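You operate a simulated robot arm through the tools that you are given. There is no shell and no other tool.

You run a simulated robot arm. Do the job below in one go: nothing can be reset, and whatever is moved stays where it is left.

TASK
Put things in order on the top of the sheet table. At the end: the green pad stands on top of the yellow pan; the dust brush stands where the white mesh stood; the white mesh stands where the purple pad stood; the purple pad stands on top of the brown carton with the green tape; whatever was shut is shut again. Leave all else as you found it, and nothing knocked over.

Only the result counts: the job must be done as asked and must still hold three seconds after the hand-in. Knocking over, shifting, dropping, spilling or breaking anything else fails it. Flat cloth is picked up by pressing the open fingertips on it (5 to 10 N) and closing them slowly along it; thin cloth reads only 2 to 8 mm in the jaws.

THE ROBOT
A 7-joint arm with a two-finger parallel gripper, fixed in place. Base frame: the origin is at the foot of the arm, x ahead of it, y to its left, z up; the work surface is at about z = 0. Readings come in m, rad, newtons and seconds.
With the tool pointing down near the work surface it reaches from about 0.22 to 0.58 m from the base axis. Its first joint turns from -1.152 to 1.152 rad. Payload 2.5 kg.
The TCP is the grasp point between the finger pads, 0.023 m short of the fingertips. In the tool frame z runs along the fingers and y along their closing line. The gripper opens to 0.094 m. The fingers are 0.038 m wide and 0.01 m thick; the gripper's body (0.054 by 0.096 m) begins 0.039 m behind the TCP.
Orientation is told as [roll, pitch, yaw] about the base's x, y, z axes, in that order, counted from this pose: with the fingers straight down and closing along the base's y, the tool's x points along the base's -x, its y along +y and its z along -z.

THE INTERFACE
- The arm moves only by the tool drive_tool. Its arguments are lists of equal length, an entry for each row: "hand": the closure, from 0 (fully open) to 1 (shut); "slide": the shift along the tool's x, y, z in m, a list of three; "angular": the turn, a rotation vector about the tool's x, y, z in rad, a list of three. In form: {"hand": [hand, ...], "slide": [[tx, ty, tz], ...], "angular": [[wx, wy, wz], ...]}. A call has 1 to 20 rows; each row shifts and turns the commanded pose from where the row before left it, along the tool's axes as they then stand. Each row takes 0.2 s and may step no farther than 0.05 m and 0.15 rad from the row before; otherwise, or with a gripper value out of range, the whole call is refused. A pose out of reach is approached as far as the arm can. The call stops where the force on the tool passes 40 N (or 10 N more than at its start, if that is more) or the arm is blocked; 0.2 s more then pass. Each finger travels about 0.108 m/s and halts on what it meets, pressing with about 22 N; the grip force reading is that of the motor and also rises with nothing between the fingers. The clock runs only during rows and for 0.2 s after the last one: add rows that do not move to give the fingers time. It gives the time, the measured TCP pose, the force on the tool (base axes), the opening and the grip force at its end, in the units of the frame above (readings bear some noise), with the torque about the TCP (base axes, N m) and any sound that the robot's microphone picked up.
- Cameras (640 x 400 px; columns grow to the right, rows downward): "scene" is fixed at [0.1024, -0.3976, 0.5428]; the picture's right is [0.93, -0.37, 0.00], its down [-0.21, -0.53, -0.82] and it looks along [0.30, 0.76, -0.57] (base axes); focal length 330 px, centre (320, 200). "wrist" rides on the gripper at [0.086, 0.016, -0.075] in the tool frame; the picture's right is [-0.18, 0.98, 0.00], its down [-0.58, -0.11, -0.81] and it looks along [-0.79, -0.15, 0.59] (tool axes); focal length 243 px, centre (320, 200). There is no depth. A picture from a camera that has moved, and an enlarged one, comes with that camera's place and axes in the base frame and with its lens.
- grab_frame(camera): a new picture of that camera. The clock stands still meanwhile.
- zoom(camera, box): a new picture of the part [left, top, right, bottom] of that camera's present view, enlarged. The clock stands still meanwhile.
- finish_job(): hands the job in; it is judged then, once.

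Places have to be worked out from the pictures, the camera data and where the tool is seen. Open the gripper and draw the arm clear of the work before you hand the job in, unless the task says otherwise.

The tools are called after ">>>" as name(argument=value, ...) on one line, values as JSON. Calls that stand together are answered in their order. drive_tool: Moves the arm, as the interface text tells. Its arguments: {"type":"object","properties":{"hand":{"type":"array"},"slide":{"type":"array"},"angular":{"type":"array"}},"required":["hand","slide","angular"]} The other tools are called the same way: grab_frame (camera) takes a picture; zoom (camera, box) takes an enlarged picture of a part of a camera's view; finish_job () hands the job in.

At the start:

```text
time: 0.0
eef_pos: [0.3367, 0.1338, 0.3227]
ee_rot: [0.001, 0.002, -0.001]
contact_force: [-0.2, 0.1, 0.2]
wrist_torque: [-0.02, -0.01, -0.01]
gripper_width: 0.0938
gripper_force: 0.0
```

scene: 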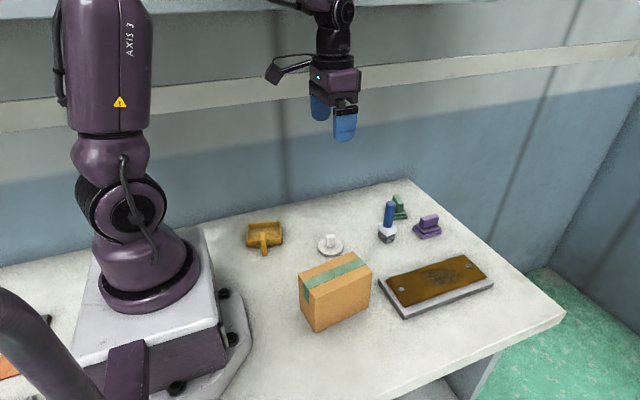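
wrist: 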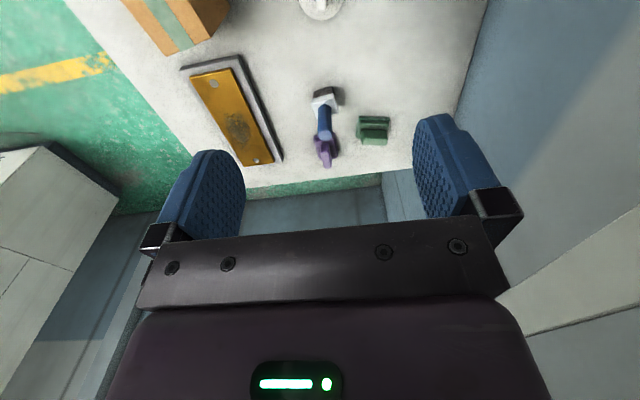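

I begin by looking closer at the objects on the table to identify and locate them.

>>> zoom(camera="scene", box=[360, 180, 460, 250])

>>> zoom(camera="scene", box=[230, 200, 370, 290])

>>> zoom(camera="scene", box=[280, 230, 500, 350])

>>> zoom(camera="wrist", box=[120, 0, 440, 200])

```text
5.71 times, centred on (410, 215) of scene
camera zoom: at [0.1024, -0.3976, 0.5428], right [0.93, -0.37, 0.0], down [-0.21, -0.53, -0.82], along [0.3, 0.76, -0.57], focal length 1888 px, centre (-194, 114)
```

zoom: 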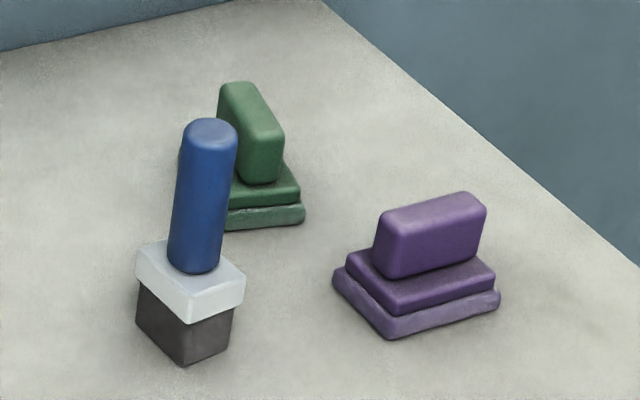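

```text
4.44 times, centred on (300, 245) of scene
camera zoom: at [0.1024, -0.3976, 0.5428], right [0.93, -0.37, 0.0], down [-0.21, -0.53, -0.82], along [0.3, 0.76, -0.57], focal length 1468 px, centre (409, 0)
```

zoom: 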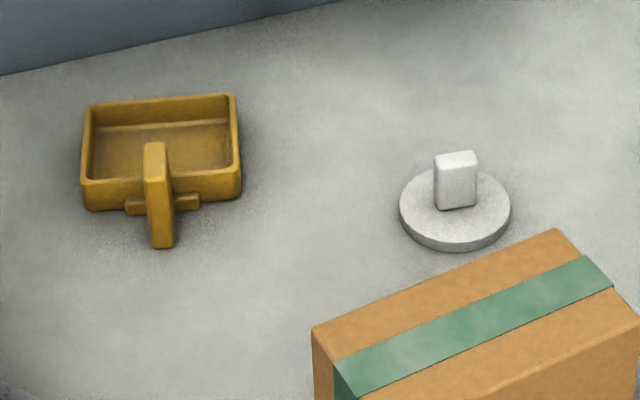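

```text
2.91 times, centred on (390, 290) of scene
camera zoom: at [0.1024, -0.3976, 0.5428], right [0.93, -0.37, 0.0], down [-0.21, -0.53, -0.82], along [0.3, 0.76, -0.57], focal length 961 px, centre (116, -62)
```

zoom: 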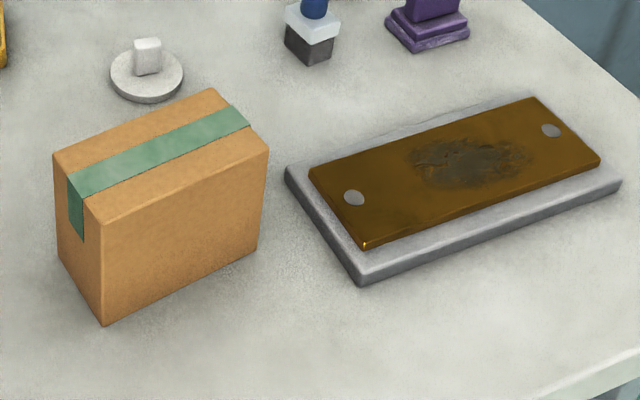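

```text
2.00 times, centred on (280, 100) of wrist
camera zoom: at [0.2501, 0.1501, 0.3973], right [0.18, 0.98, 0.0], down [0.58, -0.11, 0.81], along [0.79, -0.15, -0.59], focal length 485 px, centre (400, 400)
```

zoom: 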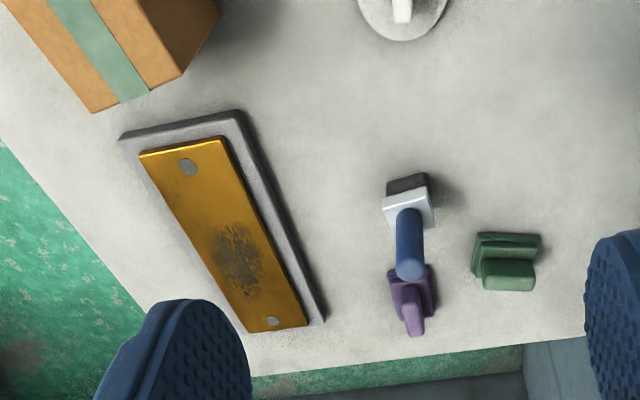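

Objects are identified; I want sharper views to get edges and handle orientations of each one before any motion.

>>> zoom(camera="scene", box=[240, 212, 290, 262])

>>> zoom(camera="scene", box=[310, 228, 350, 260])

>>> zoom(camera="scene", box=[375, 190, 415, 220])

>>> zoom(camera="scene", box=[408, 208, 448, 240])

>>> zoom(camera="wrist", box=[290, 80, 400, 170])

>>> zoom(camera="scene", box=[285, 240, 385, 340])

```text
8.00 times, centred on (265, 237) of scene
camera zoom: at [0.1024, -0.3976, 0.5428], right [0.93, -0.37, 0.0], down [-0.21, -0.53, -0.82], along [0.3, 0.76, -0.57], focal length 2643 px, centre (760, -96)
```

zoom: 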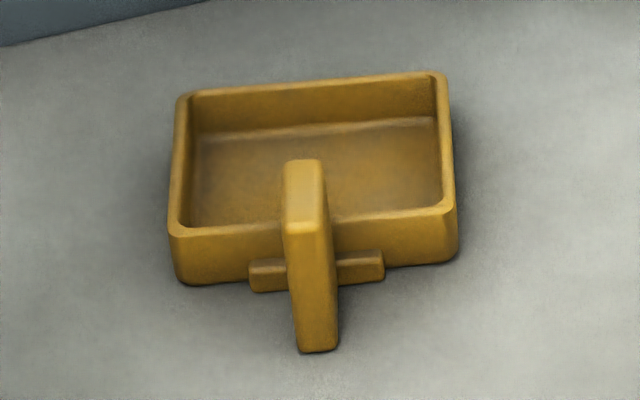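

```text
12.50 times, centred on (330, 244) of scene
camera zoom: at [0.1024, -0.3976, 0.5428], right [0.93, -0.37, 0.0], down [-0.21, -0.53, -0.82], along [0.3, 0.76, -0.57], focal length 4130 px, centre (195, -350)
```

zoom: 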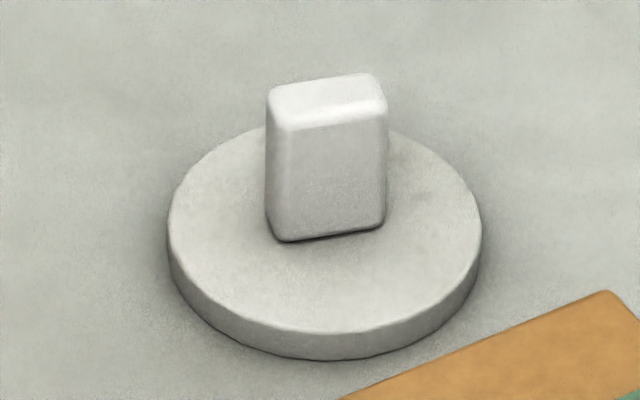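

```text
13.33 times, centred on (395, 205) of scene
camera zoom: at [0.1024, -0.3976, 0.5428], right [0.93, -0.37, 0.0], down [-0.21, -0.53, -0.82], along [0.3, 0.76, -0.57], focal length 4405 px, centre (-680, 133)
```

zoom: 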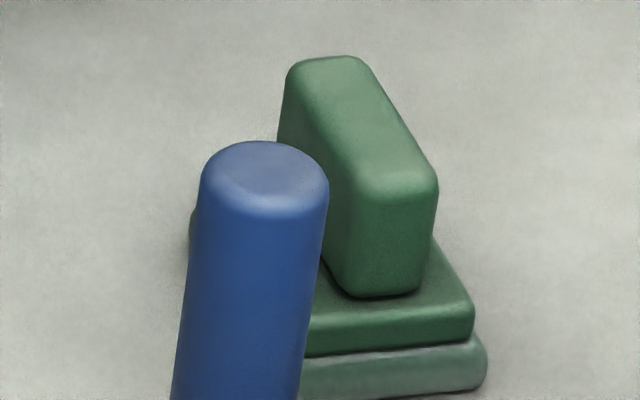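

```text
12.50 times, centred on (428, 224) of scene
camera zoom: at [0.1024, -0.3976, 0.5428], right [0.93, -0.37, 0.0], down [-0.21, -0.53, -0.82], along [0.3, 0.76, -0.57], focal length 4130 px, centre (-1030, -100)
```

zoom: 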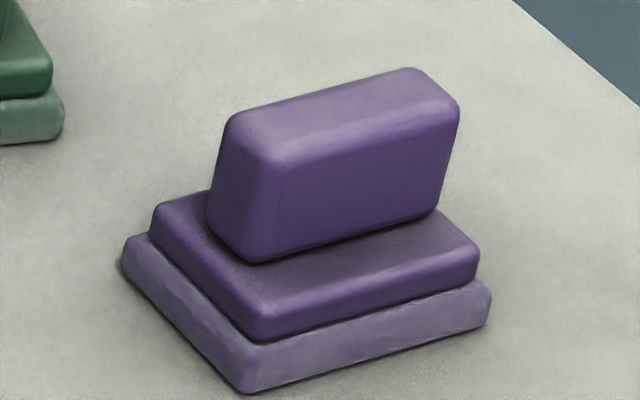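

```text
4.44 times, centred on (345, 125) of wrist
camera zoom: at [0.2501, 0.1501, 0.3973], right [0.18, 0.98, 0.0], down [0.58, -0.11, 0.81], along [0.79, -0.15, -0.59], focal length 1078 px, centre (209, 533)
```

zoom: 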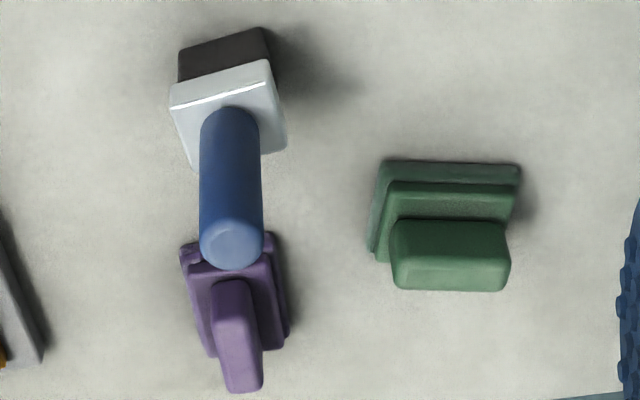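

```text
4.00 times, centred on (335, 290) of scene
camera zoom: at [0.1024, -0.3976, 0.5428], right [0.93, -0.37, 0.0], down [-0.21, -0.53, -0.82], along [0.3, 0.76, -0.57], focal length 1322 px, centre (260, -160)
```

zoom: 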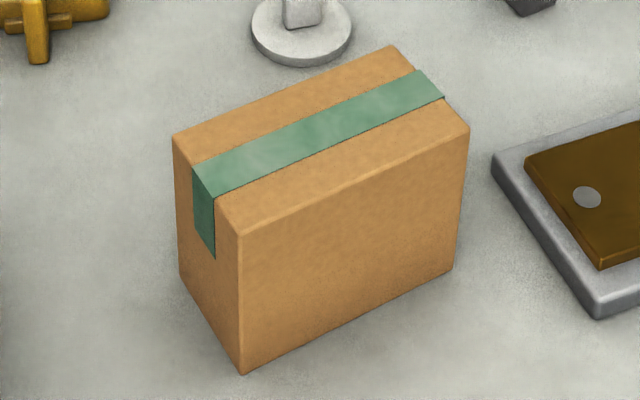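

Estimates so far: green pad ≈ (0.564, 0.196) yaw ≈ -12°, purple pad ≈ (0.590, 0.099) yaw ≈ 0, brush ≈ (0.481, 0.115), mesh ≈ (0.340, 0.134), pan centre ≈ (0.205, 0.228), carton centre ≈ (0.280, -0.025). I move above the green pad first, with yaw -0.22 and a slight outward tilt because it lies at the reach limit.

>>> drive_tool(hand=[0, 0, 0, 0, 0, 0, 0, 0, 0, 0, 0], slide=[[-0.034, 0.0103, 0.02], [-0.034, 0.0103, 0.02], [-0.034, 0.0103, 0.02], [-0.034, 0.0103, 0.02], [-0.034, 0.0103, 0.02], [-0.034, 0.0103, 0.02], [0, 0, 0], [0, 0, 0], [0, 0, 0], [0, 0, 0], [0, 0, 0]], angular=[[0, 0, 0], [0, 0, 0], [0, 0, 0], [0, 0, 0], [0, 0, 0], [0, 0, 0], [0, 0, 0.11], [0, 0, 0.1], [0, -0.1, 0], [0, -0.1, 0], [0, 0, 0]])

>>> grab_frame(camera="wrist")

>>> grab_frame(camera="scene")

```text
time: 2.4
eef_pos: [0.5422, 0.196, 0.2037]
ee_rot: [0.0, -0.201, -0.21]
contact_force: [0.9, -0.3, 0.4]
wrist_torque: [0.02, -0.01, 0.02]
gripper_width: 0.094
gripper_force: 0.1
```

```text
taken
camera wrist: at [0.4472, 0.2322, 0.2588], right [0.38, 0.92, 0.04], down [0.38, -0.19, 0.91], along [0.84, -0.33, -0.42], focal length 243 px, centre (320, 200)
```

wrist: 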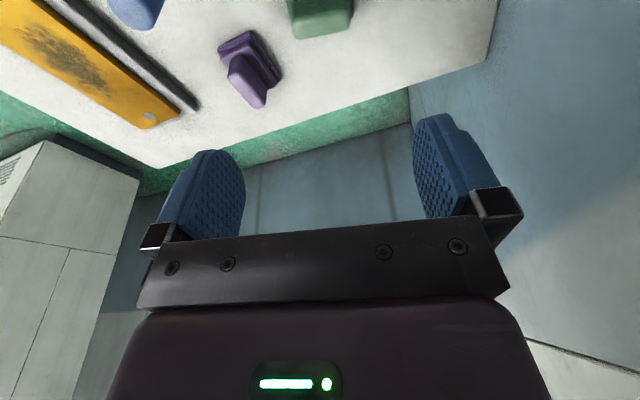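

```text
taken
```

scene: 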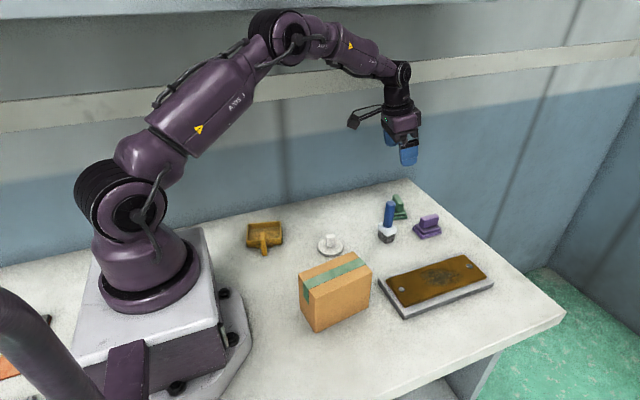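

The tilt and yaw were reached exactly. I zoom on the pads in the wrist view to refine their positions from this closer vantage.

>>> zoom(camera="wrist", box=[200, 0, 380, 112])

```text
3.56 times, centred on (290, 56) of wrist
camera zoom: at [0.4472, 0.2322, 0.2588], right [0.38, 0.92, 0.04], down [0.38, -0.19, 0.91], along [0.84, -0.33, -0.42], focal length 863 px, centre (427, 712)
```

zoom: 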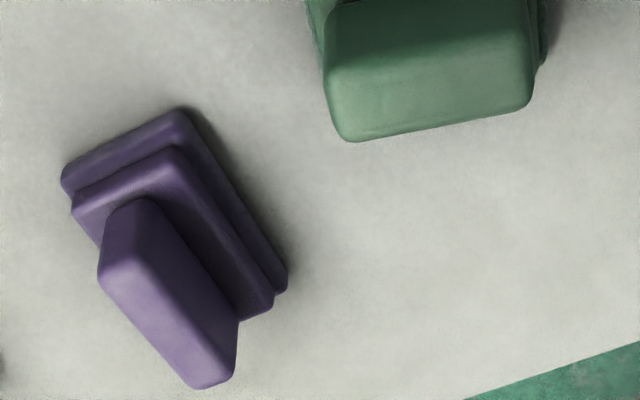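

Refined: purple ≈ (0.5915, 0.098), green ≈ (0.562, 0.195). I descend to z ≈ 0.10 over the green pad and check alignment before going lower.

>>> drive_tool(hand=[0, 0, 0, 0, 0, 0], slide=[[0.0004, 0.0008, 0.0265], [0.0004, 0.0008, 0.0265], [0.0004, 0.0008, 0.0265], [0.0003, 0.0007, 0.0263], [0, 0, 0], [0, 0, 0]], angular=[[0, 0, 0.02], [0, 0, 0], [0, 0, 0], [0, 0, 0], [0, 0, 0], [0, 0, 0]])

>>> grab_frame(camera="wrist")

>>> zoom(camera="scene", box=[360, 150, 460, 250])

```text
time: 3.8
eef_pos: [0.5592, 0.1965, 0.0977]
ee_rot: [0.003, -0.2, -0.23]
contact_force: [-0.2, -0.4, 0.3]
wrist_torque: [-0.03, 0.02, 0.0]
gripper_width: 0.0939
gripper_force: 0.0
```

```text
taken
camera wrist: at [0.4662, 0.2335, 0.1544], right [0.4, 0.92, 0.04], down [0.37, -0.2, 0.91], along [0.84, -0.35, -0.42], focal length 243 px, centre (320, 200)
```

wrist: 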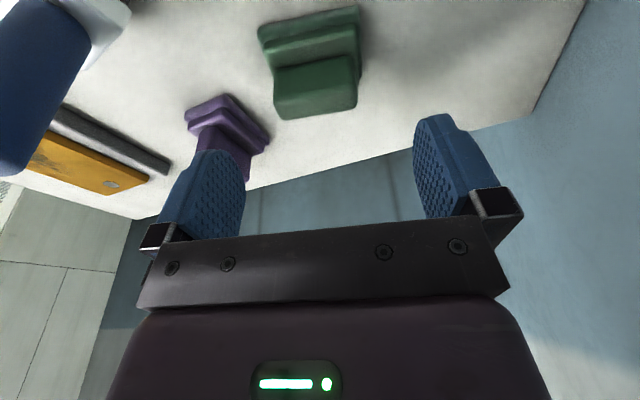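

```text
4.00 times, centred on (410, 200) of scene
camera zoom: at [0.1024, -0.3976, 0.5428], right [0.93, -0.37, 0.0], down [-0.21, -0.53, -0.82], along [0.3, 0.76, -0.57], focal length 1322 px, centre (-40, 200)
```

zoom: 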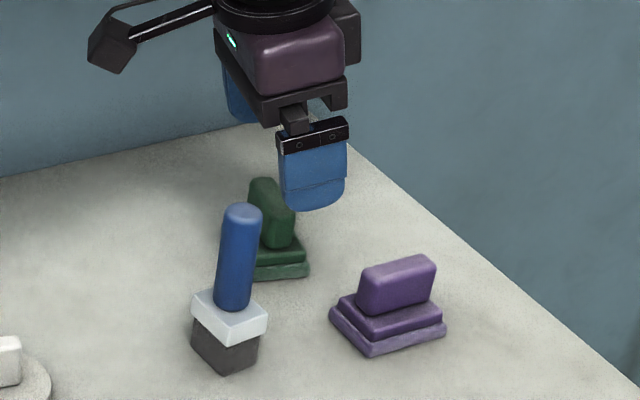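

The hand is above the green pad; I zoom in the wrist view to measure the handle's centre more exactly.

>>> zoom(camera="wrist", box=[230, 0, 400, 125])

```text
3.20 times, centred on (315, 62) of wrist
camera zoom: at [0.4662, 0.2335, 0.1544], right [0.4, 0.92, 0.04], down [0.37, -0.2, 0.91], along [0.84, -0.35, -0.42], focal length 776 px, centre (336, 640)
```

zoom: 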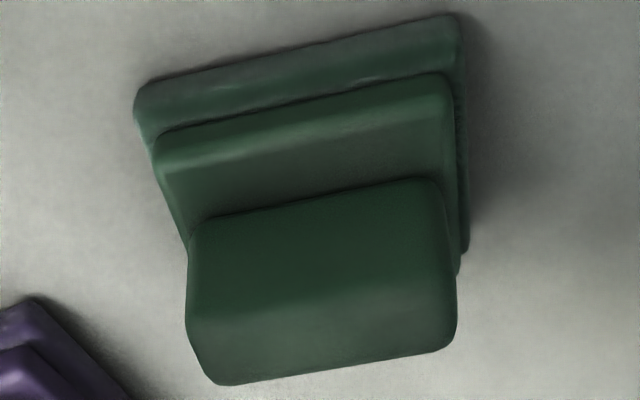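

The handle's top face centre works out at (0.5615, 0.194), long axis yaw ≈ -0.25. I descend to TCP z ≈ 0.050 so the fingertips straddle the handle ends just above the slab.

>>> drive_tool(hand=[0.1, 0.2, 0.2, 0.2, 0.2, 0.2, 0.2], slide=[[0.0015, -0.0003, 0.0094], [0.0015, -0.0003, 0.0094], [0.0015, -0.0003, 0.0094], [0.0015, -0.0003, 0.0094], [0.0016, -0.0004, 0.0093], [0, 0, 0], [0, 0, 0]], angular=[[0, 0, 0.02], [0, 0, 0], [0, 0, 0], [0, 0, 0], [0, 0, 0], [0, 0, 0], [0, 0, 0]])

>>> zoom(camera="wrist", box=[160, 50, 480, 250])

>>> zoom(camera="scene", box=[360, 160, 460, 240])

```text
time: 5.4
eef_pos: [0.5618, 0.196, 0.0524]
ee_rot: [0.009, -0.2, -0.253]
contact_force: [0.9, -0.3, 0.9]
wrist_torque: [0.01, 0.03, -0.01]
gripper_width: 0.075
gripper_force: 0.1
```

```text
2.00 times, centred on (320, 150) of wrist
camera zoom: at [0.4686, 0.2336, 0.1079], right [0.42, 0.91, 0.04], down [0.37, -0.21, 0.9], along [0.83, -0.36, -0.42], focal length 485 px, centre (320, 300)
```

zoom: 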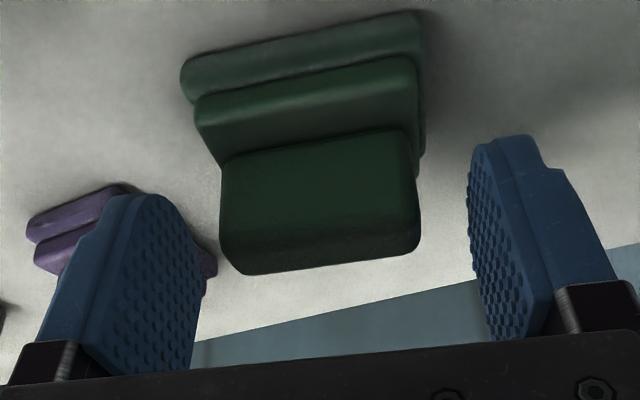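

```text
5.00 times, centred on (410, 200) of scene
camera zoom: at [0.1024, -0.3976, 0.5428], right [0.93, -0.37, 0.0], down [-0.21, -0.53, -0.82], along [0.3, 0.76, -0.57], focal length 1652 px, centre (-130, 200)
```

zoom: 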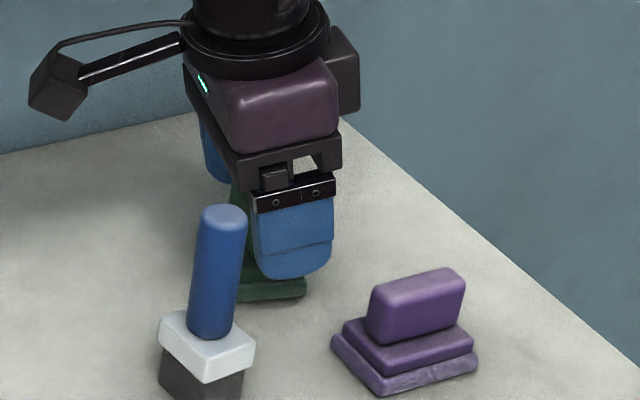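

Both fingers straddle the handle with the slab below them; no contact force. I lower 2 mm and close on the handle ends.

>>> drive_tool(hand=[0.3, 0.4, 0.5, 0.6, 0.8, 1, 1, 1], slide=[[0.0004, -0.001, 0.002], [0, 0, 0], [0, 0, 0], [0, 0, 0], [0, 0, 0], [0, 0, 0], [0, 0, 0], [0, 0, 0]], angular=[[0, 0, 0], [0, 0, 0], [0, 0, 0], [0, 0, 0], [0, 0, 0], [0, 0, 0], [0, 0, 0], [0, 0, 0]])

>>> zoom(camera="wrist", box=[160, 50, 480, 250])

```text
time: 7.2
eef_pos: [0.5615, 0.1935, 0.0504]
ee_rot: [0.007, -0.202, -0.252]
contact_force: [0.7, 0.7, 1.7]
wrist_torque: [-0.06, -0.03, 0.05]
gripper_width: 0.0476
gripper_force: 22.1
```

```text
2.00 times, centred on (320, 150) of wrist
camera zoom: at [0.4681, 0.2324, 0.106], right [0.42, 0.91, 0.04], down [0.37, -0.21, 0.9], along [0.83, -0.36, -0.42], focal length 485 px, centre (320, 300)
```

zoom: 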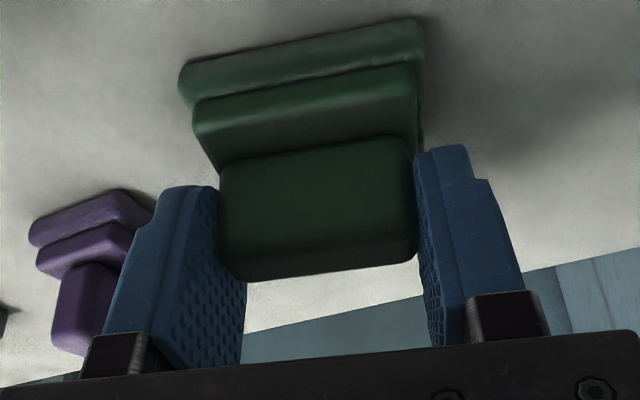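

Gripped: width 0.0476 matches the handle length. I lift straight up slowly and check that it's held.

>>> drive_tool(hand=[1, 1, 1, 1, 1, 1], slide=[[-0.001, 0, -0.0049], [-0.002, 0, -0.0098], [-0.003, 0, -0.0147], [-0.003, 0, -0.0147], [-0.003, 0, -0.0147], [0, 0, 0]], angular=[[0, 0, 0], [0, 0, 0], [0, 0, 0], [0, 0, 0], [0, 0, 0], [0, 0, 0]])

>>> zoom(camera="wrist", box=[160, 50, 480, 250])

>>> zoom(camera="scene", box=[360, 140, 460, 240])

```text
time: 8.6
eef_pos: [0.5602, 0.1917, 0.1087]
ee_rot: [0.006, -0.199, -0.251]
contact_force: [-0.4, -0.8, -1.3]
wrist_torque: [-0.03, -0.01, -0.02]
gripper_width: 0.0476
gripper_force: 21.9
```

```text
2.00 times, centred on (320, 150) of wrist
camera zoom: at [0.4681, 0.2319, 0.1651], right [0.42, 0.91, 0.04], down [0.37, -0.21, 0.9], along [0.83, -0.36, -0.42], focal length 485 px, centre (320, 300)
```

zoom: 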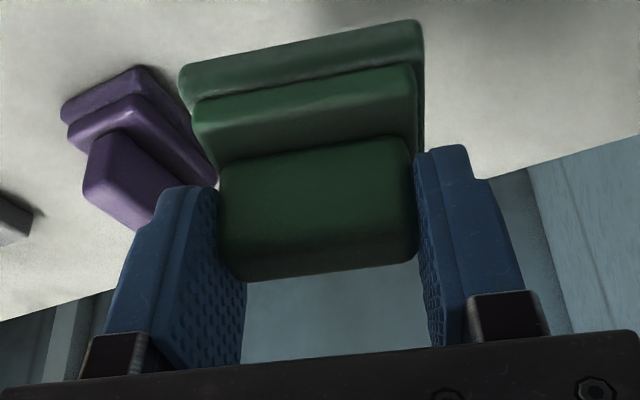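

```text
4.00 times, centred on (410, 190) of scene
camera zoom: at [0.1024, -0.3976, 0.5428], right [0.93, -0.37, 0.0], down [-0.21, -0.53, -0.82], along [0.3, 0.76, -0.57], focal length 1322 px, centre (-40, 240)
```

zoom: 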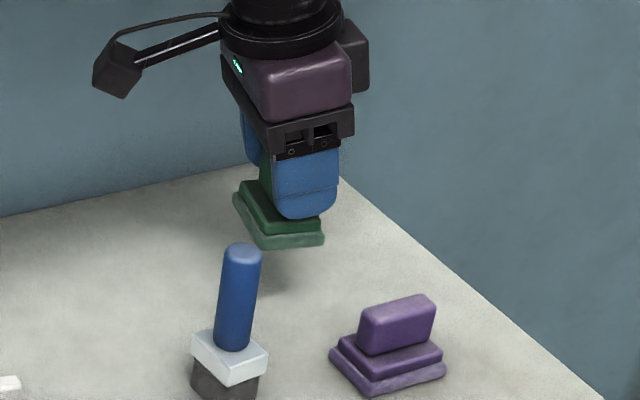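

The pad is held firmly in the same attitude. I raise it to z ≈ 0.21 and carry it above the pan, keeping orientation for now.

>>> drive_tool(hand=[1, 1, 1, 1, 1, 1, 1, 1, 1, 1, 1, 1, 1, 1, 1, 1, 1], slide=[[-0.004, 0, -0.0196], [-0.005, 0, -0.0245], [-0.005, 0, -0.0245], [-0.005, 0, -0.0245], [-0.001, 0, -0.006], [0.017, -0.0027, -0.0035], [0.0346, -0.0054, -0.007], [0.0346, -0.0054, -0.007], [0.0346, -0.0054, -0.007], [0.0346, -0.0054, -0.007], [0.0346, -0.0054, -0.007], [0.0346, -0.0054, -0.007], [0.0346, -0.0054, -0.007], [0.0346, -0.0054, -0.007], [0.0346, -0.0054, -0.007], [0.017, -0.0027, -0.0035], [0, 0, 0]], angular=[[0, 0, 0], [0, 0, 0], [0, 0, 0], [0, 0, 0], [0, 0, 0], [0, 0, 0], [0, 0, 0], [0, 0, 0], [0, 0, 0], [0, 0, 0], [0, 0, 0], [0, 0, 0], [0, 0, 0], [0, 0, 0], [0, 0, 0], [0, 0, 0], [0, 0, 0]])

>>> grab_frame(camera="scene")

```text
time: 12.0
eef_pos: [0.2528, 0.1657, 0.2086]
ee_rot: [-0.015, -0.233, -0.467]
contact_force: [0.3, 0.5, -0.1]
wrist_torque: [-0.01, 0.0, -0.01]
gripper_width: 0.0475
gripper_force: 21.9
stopped in row 16: the arm was blocked; the commanded pose is now the measured one
```

```text
taken
```

scene: 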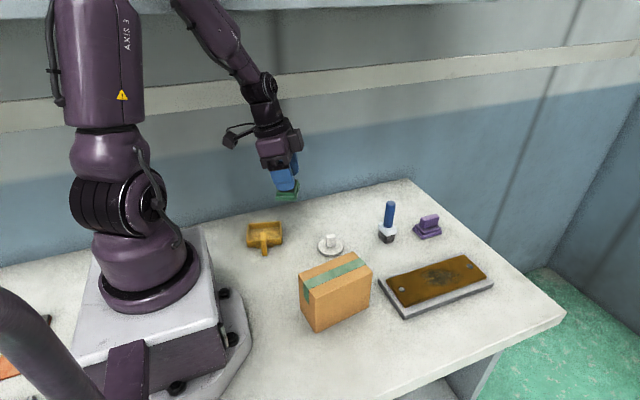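

The arm hit a joint limit near (0.253, 0.166) with this yaw (nothing touched, the pad still held). I back off a little outward and turn the yaw toward the pan's orientation (about +1.3) there.

>>> drive_tool(hand=[1, 1, 1, 1, 1, 1, 1, 1, 1, 1], slide=[[-0.01, 0.02, -0.013], [-0.01, 0.02, -0.013], [0, 0, 0], [0, 0, 0], [0, 0, 0], [0, 0, 0], [0, 0, 0], [0, 0, 0], [0, 0, 0], [0, 0, 0]], angular=[[0, 0, 0], [0, 0, 0], [-0.0231, -0.0015, -0.0973], [-0.03, -0.0019, -0.1265], [-0.03, -0.0019, -0.1265], [-0.03, -0.0019, -0.1265], [-0.03, -0.0019, -0.1265], [-0.03, -0.0019, -0.1265], [-0.03, -0.0019, -0.1265], [0, 0, 0]])

>>> grab_frame(camera="scene")

```text
time: 12.7
eef_pos: [0.2385, 0.1526, 0.2084]
ee_rot: [-0.152, -0.171, -0.437]
contact_force: [0.4, 0.1, -0.3]
wrist_torque: [-0.02, -0.01, 0.0]
gripper_width: 0.0476
gripper_force: 21.8
stopped in row 3: the arm was blocked; the commanded pose is now the measured one
```

```text
taken
```

scene: 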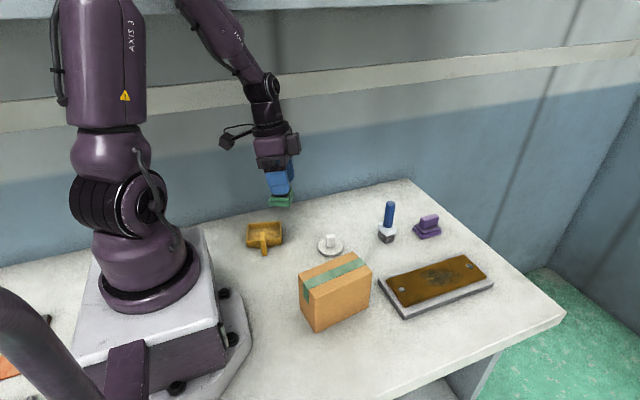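

The arm is still settling near its limit; I hold still for a moment and read the pose again.

>>> drive_tool(hand=[1, 1, 1], slide=[[0, 0, 0], [0, 0, 0], [0, 0, 0]], angular=[[0, 0, 0], [0, 0, 0], [0, 0, 0]])

```text
time: 13.5
eef_pos: [0.2399, 0.1533, 0.2081]
ee_rot: [-0.153, -0.169, -0.438]
contact_force: [0.6, 0.4, 0.3]
wrist_torque: [0.0, -0.02, 0.0]
gripper_width: 0.0478
gripper_force: 22.2
```

Pose is steady. I move outward and upward, away from the limit, in small steps.

>>> drive_tool(hand=[1, 1, 1, 1, 1, 1], slide=[[-0.0109, 0.014, -0.0105], [-0.0109, 0.014, -0.0105], [-0.0109, 0.014, -0.0105], [-0.0109, 0.014, -0.0105], [0, 0, 0], [0, 0, 0]], angular=[[0, 0, 0], [0, 0, 0], [0, 0, 0], [0, 0, 0], [0, 0, 0], [0, 0, 0]])

>>> grab_frame(camera="scene")

```text
time: 14.3
eef_pos: [0.2352, 0.1357, 0.2099]
ee_rot: [-0.29, -0.103, -0.444]
contact_force: [-0.3, -0.2, -0.4]
wrist_torque: [0.01, -0.03, 0.01]
gripper_width: 0.0475
gripper_force: 21.5
stopped in row 4: the arm was blocked; the commanded pose is now the measured one
```

```text
taken
```

scene: 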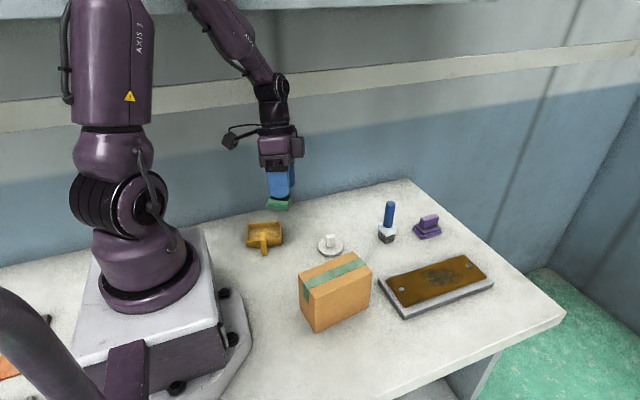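

The relative yaw of the hand versus the arm's azimuth seems to be at a wrist-joint limit, so translation fails. I now turn the yaw positive in place, which should relieve it.

>>> drive_tool(hand=[1, 1, 1, 1], slide=[[0, 0, 0], [0, 0, 0], [0, 0, 0], [0, 0, 0]], angular=[[-0.0103, -0.0285, -0.0953], [-0.0103, -0.0285, -0.0953], [-0.0103, -0.0285, -0.0953], [0, 0, 0]])

>>> grab_frame(camera="scene")

```text
time: 15.3
eef_pos: [0.2365, 0.1371, 0.2092]
ee_rot: [-0.287, -0.103, -0.139]
contact_force: [0.5, -0.9, -0.4]
wrist_torque: [0.05, 0.03, -0.02]
gripper_width: 0.0476
gripper_force: 21.8
```

```text
taken
```

scene: 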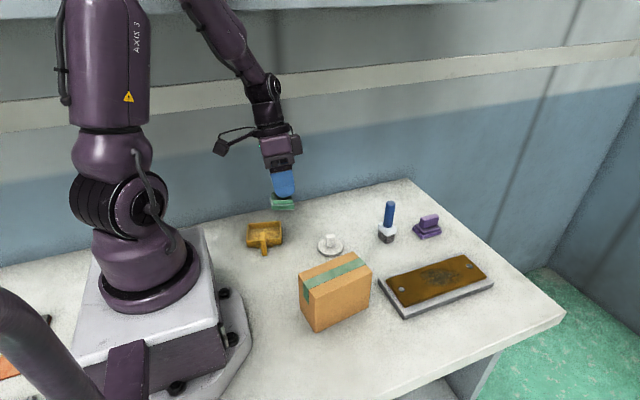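

That worked: yaw is now -0.14. I continue turning and then restore roll to 0 and pitch to -0.2.

>>> drive_tool(hand=[1, 1, 1, 1, 1, 1, 1, 1, 1, 1], slide=[[0, 0, 0], [0, 0, 0], [0, 0, 0], [0, 0, 0], [0, 0, 0], [0, 0, 0], [0, 0, 0], [0, 0, 0], [0, 0, 0], [0, 0, 0]], angular=[[-0.0123, -0.0341, -0.1144], [-0.0123, -0.0341, -0.1144], [-0.0123, -0.0341, -0.1144], [-0.0123, -0.0341, -0.1144], [-0.0123, -0.0341, -0.1144], [-0.1, 0, 0], [-0.1, 0, 0], [-0.087, 0, 0], [0, -0.097, 0], [0, 0, 0]])

>>> grab_frame(camera="scene")

```text
time: 17.5
eef_pos: [0.2364, 0.1368, 0.2093]
ee_rot: [-0.003, -0.201, 0.462]
contact_force: [0.6, 0.4, -0.9]
wrist_torque: [-0.02, -0.01, 0.0]
gripper_width: 0.0476
gripper_force: 21.9
```

```text
taken
```

scene: 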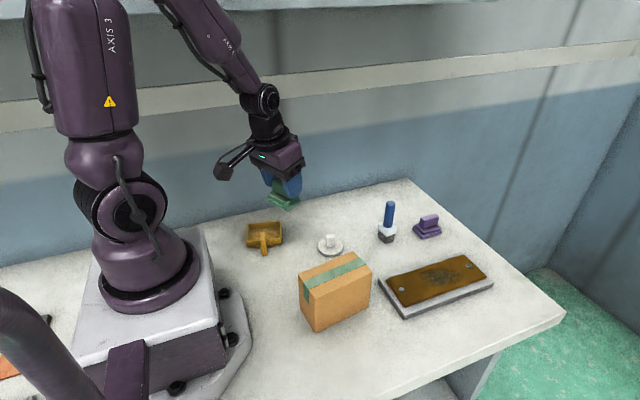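

Orientation control is back with the pad still held. I continue yaw to about 1.32 to align the pad with the pan.

>>> drive_tool(hand=[1, 1, 1, 1, 1, 1, 1, 1], slide=[[0, 0, 0], [0, 0, 0], [0, 0, 0], [0, 0, 0], [0, 0, 0], [0, 0, 0], [0, 0, 0], [0, 0, 0]], angular=[[-0.0244, 0, -0.1203], [-0.0244, 0, -0.1203], [-0.0244, 0, -0.1203], [-0.0244, 0, -0.1203], [-0.0244, 0, -0.1203], [-0.0244, 0, -0.1203], [-0.0244, 0, -0.1203], [0, 0, 0]])

>>> grab_frame(camera="scene")

>>> grab_frame(camera="wrist")

```text
time: 19.3
eef_pos: [0.236, 0.1372, 0.2099]
ee_rot: [-0.002, -0.199, 1.32]
contact_force: [0.0, -0.3, -0.6]
wrist_torque: [0.03, -0.02, -0.01]
gripper_width: 0.0473
gripper_force: 21.4
```

```text
taken
```

scene: 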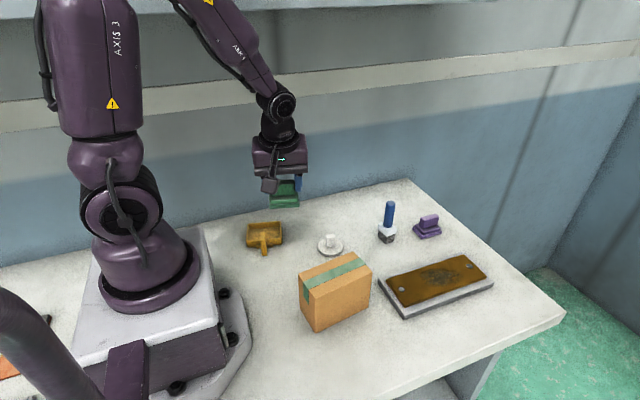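

```text
taken
camera wrist: at [0.1957, 0.0444, 0.2656], right [-0.91, 0.42, 0.04], down [0.21, 0.37, 0.91], along [0.37, 0.83, -0.42], focal length 243 px, centre (320, 200)
```

wrist: 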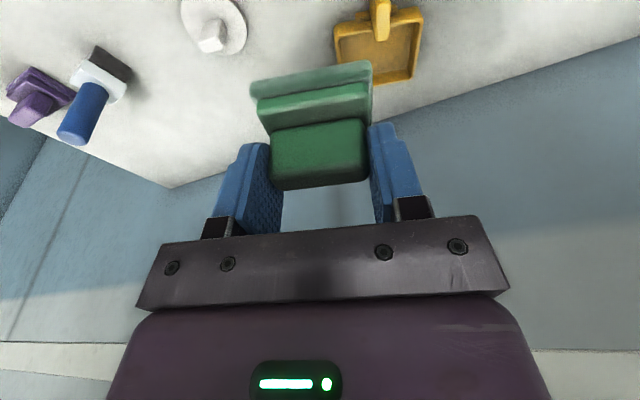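

Now aligned. The wrist camera sees the pan from here; I zoom in to measure the pan (and the mesh) from this second viewpoint.

>>> zoom(camera="wrist", box=[310, 0, 450, 90])

>>> zoom(camera="wrist", box=[160, 0, 260, 64])

```text
4.44 times, centred on (380, 45) of wrist
camera zoom: at [0.1957, 0.0444, 0.2656], right [-0.91, 0.42, 0.04], down [0.21, 0.37, 0.91], along [0.37, 0.83, -0.42], focal length 1078 px, centre (53, 889)
```

zoom: 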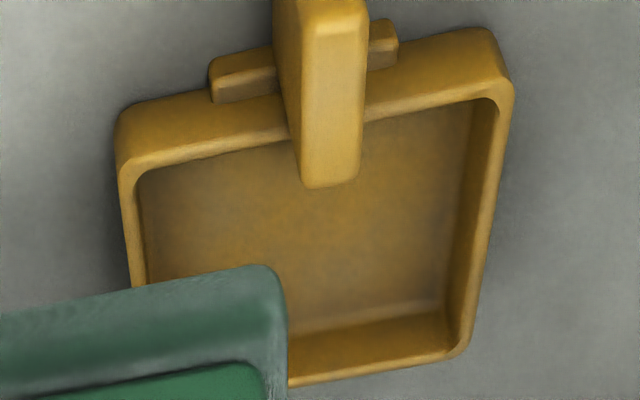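

```text
6.25 times, centred on (210, 32) of wrist
camera zoom: at [0.1957, 0.0444, 0.2656], right [-0.91, 0.42, 0.04], down [0.21, 0.37, 0.91], along [0.37, 0.83, -0.42], focal length 1516 px, centre (1008, 1250)
```

zoom: 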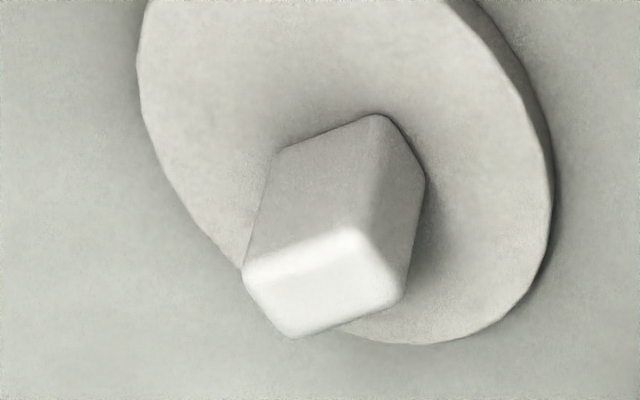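

The two views agree: pan centre ≈ (0.205, 0.229), interior about 74×55 mm against the pad's 59×42 mm, and the pad centre is right at the TCP. I move over the pan and descend to z ≈ 0.11.

>>> drive_tool(hand=[1, 1, 1, 1, 1, 1, 1, 1, 1, 1], slide=[[-0.0159, 0.0106, 0.0032], [-0.0159, 0.0106, 0.0032], [-0.0159, 0.0106, 0.0032], [-0.0159, 0.0106, 0.0032], [-0.0159, 0.0106, 0.0032], [0.005, 0, 0.0245], [0.005, 0, 0.0245], [0.005, 0, 0.0245], [0.005, 0, 0.0245], [0, 0, 0]], angular=[[0, 0, 0], [0, 0, 0], [0, 0, 0], [0, 0, 0], [0, 0, 0], [0, 0, 0], [0, 0, 0], [0, 0, 0], [0, 0, 0], [0, 0, 0]])

>>> grab_frame(camera="scene")

>>> zoom(camera="scene", box=[210, 170, 320, 270])

>>> grab_frame(camera="wrist")

```text
time: 21.5
eef_pos: [0.2048, 0.2279, 0.1062]
ee_rot: [-0.001, -0.199, 1.32]
contact_force: [-0.8, 0.0, -1.1]
wrist_torque: [0.0, -0.01, 0.0]
gripper_width: 0.0475
gripper_force: 21.9
```

```text
taken
```

scene: 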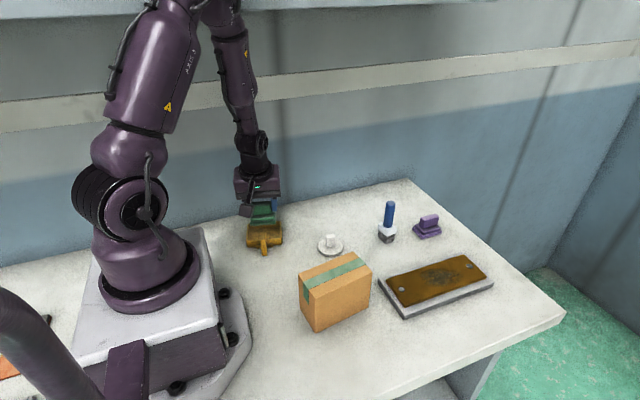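

```text
4.00 times, centred on (265, 220) of scene
camera zoom: at [0.1024, -0.3976, 0.5428], right [0.93, -0.37, 0.0], down [-0.21, -0.53, -0.82], along [0.3, 0.76, -0.57], focal length 1322 px, centre (540, 120)
```

zoom: 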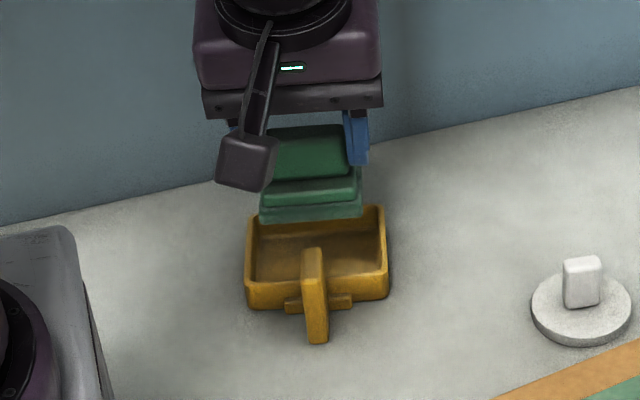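

```text
taken
camera wrist: at [0.1643, 0.136, 0.1631], right [-0.91, 0.42, 0.03], down [0.21, 0.37, 0.91], along [0.37, 0.83, -0.42], focal length 243 px, centre (320, 200)
```

wrist: 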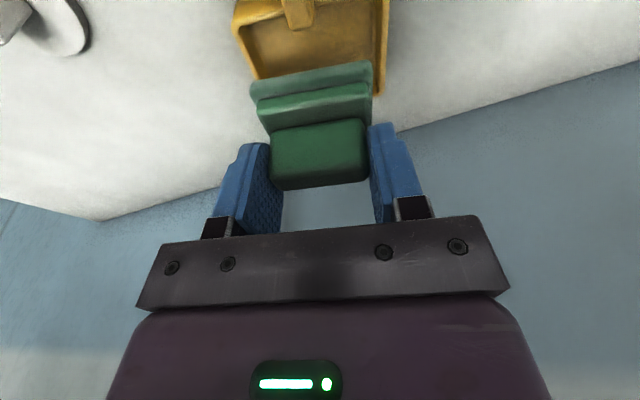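

Pad is centred over the pan. I lower to z ≈ 0.062 (pad just inside the rim, not yet touching the floor).

>>> drive_tool(hand=[1, 1, 1, 1, 1, 1], slide=[[0.0016, 0, 0.0087], [0.0016, 0, 0.0087], [0.0016, 0, 0.0087], [0.0016, 0, 0.0087], [0.0016, 0, 0.0087], [0, 0, 0]], angular=[[0, 0, 0], [0, 0, 0], [0, 0, 0], [0, 0, 0], [0, 0, 0], [0, 0, 0]])

>>> zoom(camera="scene", box=[230, 190, 310, 260])

>>> zoom(camera="wrist", box=[200, 0, 440, 150])

```text
time: 22.9
eef_pos: [0.2176, 0.231, 0.0816]
ee_rot: [-0.032, -0.235, 1.308]
contact_force: [0.1, 0.2, -0.8]
wrist_torque: [-0.01, 0.02, -0.02]
gripper_width: 0.0475
gripper_force: 22.2
```

```text
5.71 times, centred on (270, 225) of scene
camera zoom: at [0.1014, -0.3994, 0.5415], right [0.93, -0.37, 0.0], down [-0.21, -0.53, -0.82], along [0.3, 0.77, -0.57], focal length 1888 px, centre (606, 57)
```

zoom: 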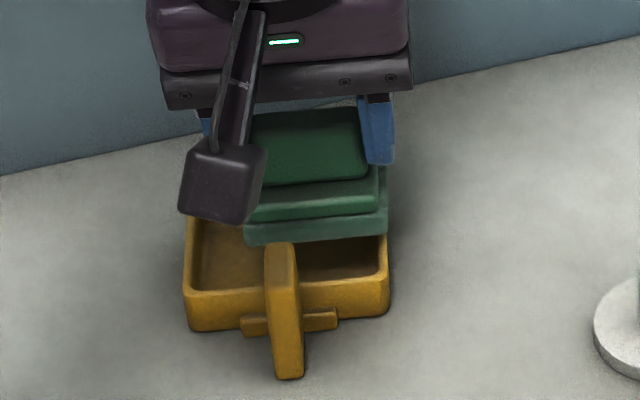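

```text
2.67 times, centred on (320, 75) of wrist
camera zoom: at [0.1732, 0.1372, 0.133], right [-0.9, 0.44, 0.01], down [0.18, 0.34, 0.92], along [0.4, 0.83, -0.39], focal length 647 px, centre (320, 533)
```

zoom: 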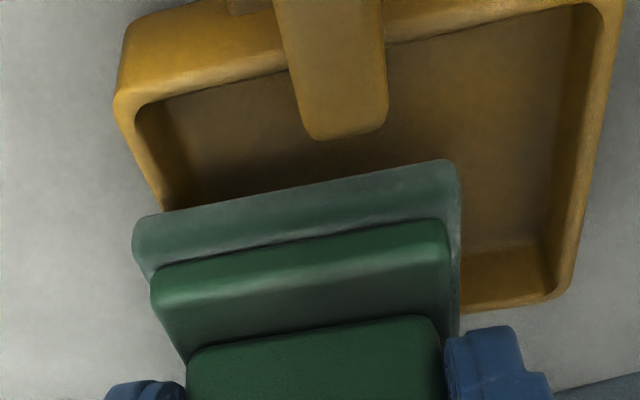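

The arm can't take this tilted posture that low so close in (it stalled at z 0.082; nothing touched). I'll raise, set the pad down on a free spot around (0.36, 0.25), regrip it with a vertical tool, and then place it in the pan.

>>> drive_tool(hand=[1, 1, 1, 1, 1, 1, 1, 1, 1, 1, 1, 1], slide=[[-0.004, 0, -0.0196], [-0.005, 0, -0.0245], [-0.005, 0, -0.0245], [-0.005, 0, -0.0245], [0, 0, 0], [-0.0096, -0.0242, 0.002], [-0.0096, -0.0242, 0.002], [-0.0096, -0.0242, 0.002], [-0.0096, -0.0242, 0.002], [-0.0096, -0.0242, 0.002], [-0.0096, -0.0242, 0.002], [0, 0, 0]], angular=[[0, 0, 0], [0, 0, 0], [0, 0, 0], [0, 0, 0], [0, 0, 0], [0, 0, 0], [0, 0, 0], [0, 0, 0], [0, 0, 0], [0, 0, 0], [0, 0, 0], [0, 0, 0]])

>>> grab_frame(camera="scene")

>>> grab_frame(camera="wrist")

```text
time: 25.5
eef_pos: [0.3607, 0.2502, 0.1609]
ee_rot: [-0.001, -0.198, 1.32]
contact_force: [-0.3, -1.1, -0.9]
wrist_torque: [-0.02, 0.0, 0.0]
gripper_width: 0.0477
gripper_force: 21.9
```

```text
taken
```

scene: 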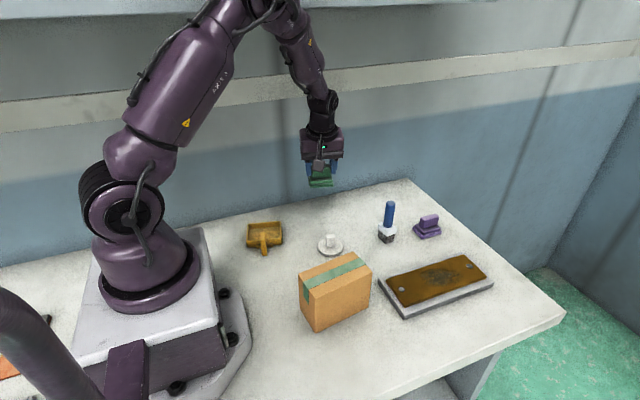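

```text
taken
camera wrist: at [0.3206, 0.158, 0.2169], right [-0.91, 0.42, 0.03], down [0.21, 0.37, 0.9], along [0.37, 0.83, -0.42], focal length 243 px, centre (320, 200)
```

wrist: 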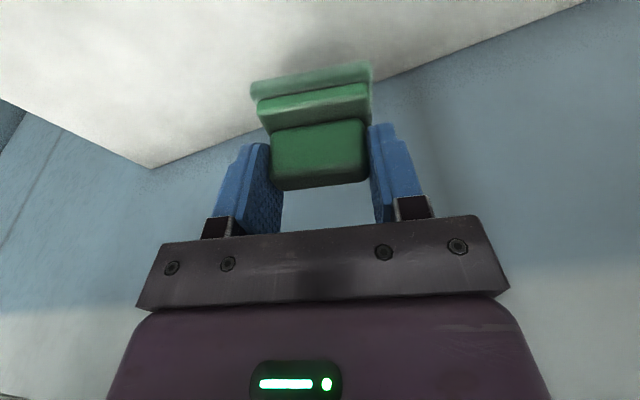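

Over the free spot at (0.361, 0.250). I lower and set the pad on the table gently.

>>> drive_tool(hand=[1, 1, 1, 1, 1, 1, 1, 1, 1], slide=[[0.0042, 0, 0.0208], [0.0042, 0, 0.0208], [0.0042, 0, 0.0208], [0.0042, 0, 0.0208], [0.0038, 0, 0.0188], [0.0005, 0, 0.0025], [0.0004, 0, 0.002], [0.0002, 0, 0.001], [0, 0, 0]], angular=[[0, 0, 0], [0, 0, 0], [0, 0, 0], [0, 0, 0], [0, 0, 0], [0, 0, 0], [0, 0, 0], [0, 0, 0], [0, 0, 0]])

>>> zoom(camera="scene", box=[270, 170, 390, 250])

```text
time: 27.5
eef_pos: [0.3604, 0.2499, 0.0512]
ee_rot: [-0.001, -0.197, 1.32]
contact_force: [-1.1, -1.3, 2.9]
wrist_torque: [0.02, 0.17, 0.04]
gripper_width: 0.0479
gripper_force: 21.7
```

```text
5.00 times, centred on (330, 210) of scene
camera zoom: at [0.1024, -0.3976, 0.5428], right [0.93, -0.37, 0.0], down [-0.21, -0.53, -0.82], along [0.3, 0.76, -0.57], focal length 1652 px, centre (270, 150)
```

zoom: 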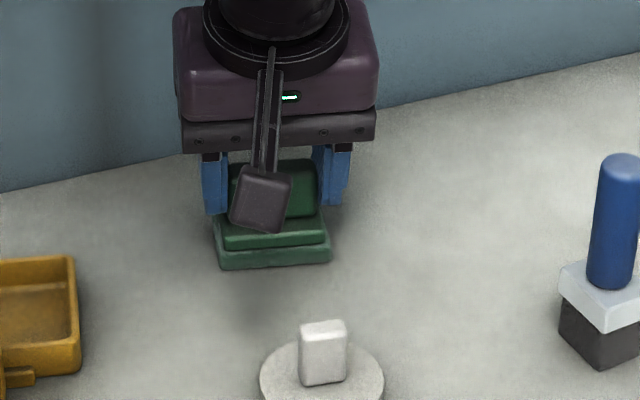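

Light contact (≈4 N): the pad sits on the table. I open to about 0.07 m, turn the tool vertical in place, and lower slightly for the regrip.

>>> drive_tool(hand=[0.45, 0.4, 0.35, 0.25, 0.25, 0.25, 0.25, 0.25, 0.25], slide=[[0, 0, 0], [0, 0, 0], [0, 0, 0], [0, 0, 0], [0, 0, 0], [0, 0, 0], [0, 0, 0], [0, 0, 0], [0, 0, 0]], angular=[[0, 0, 0], [0, 0, 0], [0, 0, 0], [0, 0, 0], [0, 0.05, 0], [0, 0.05, 0], [0, 0.05, 0], [0, 0.05, 0], [0, 0, 0]])

>>> zoom(camera="wrist", box=[160, 50, 480, 250])

>>> zoom(camera="scene", box=[270, 170, 390, 250])

```text
time: 29.5
eef_pos: [0.3596, 0.2506, 0.0502]
ee_rot: [-0.001, 0.002, 1.32]
contact_force: [-0.5, -0.8, 1.1]
wrist_torque: [0.02, 0.0, 0.0]
gripper_width: 0.0703
gripper_force: 0.1
```

```text
2.00 times, centred on (320, 150) of wrist
camera zoom: at [0.3232, 0.1704, 0.1243], right [-0.91, 0.42, 0.0], down [0.25, 0.54, 0.81], along [0.34, 0.73, -0.59], focal length 485 px, centre (320, 300)
```

zoom: 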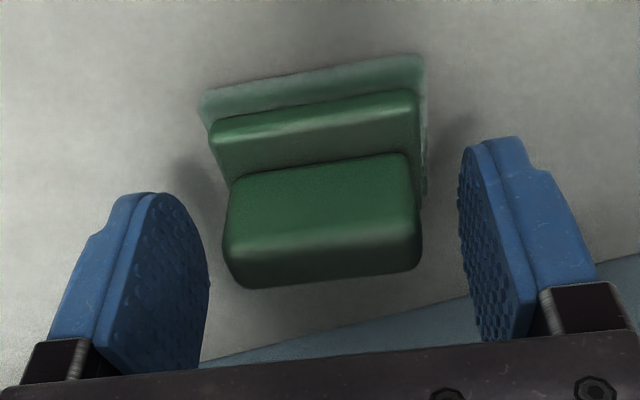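

```text
5.00 times, centred on (330, 210) of scene
camera zoom: at [0.1024, -0.3976, 0.5428], right [0.93, -0.37, 0.0], down [-0.21, -0.53, -0.82], along [0.3, 0.76, -0.57], focal length 1652 px, centre (270, 150)
```

zoom: 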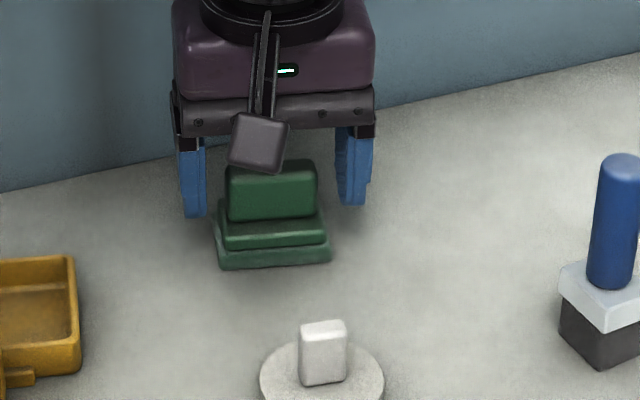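

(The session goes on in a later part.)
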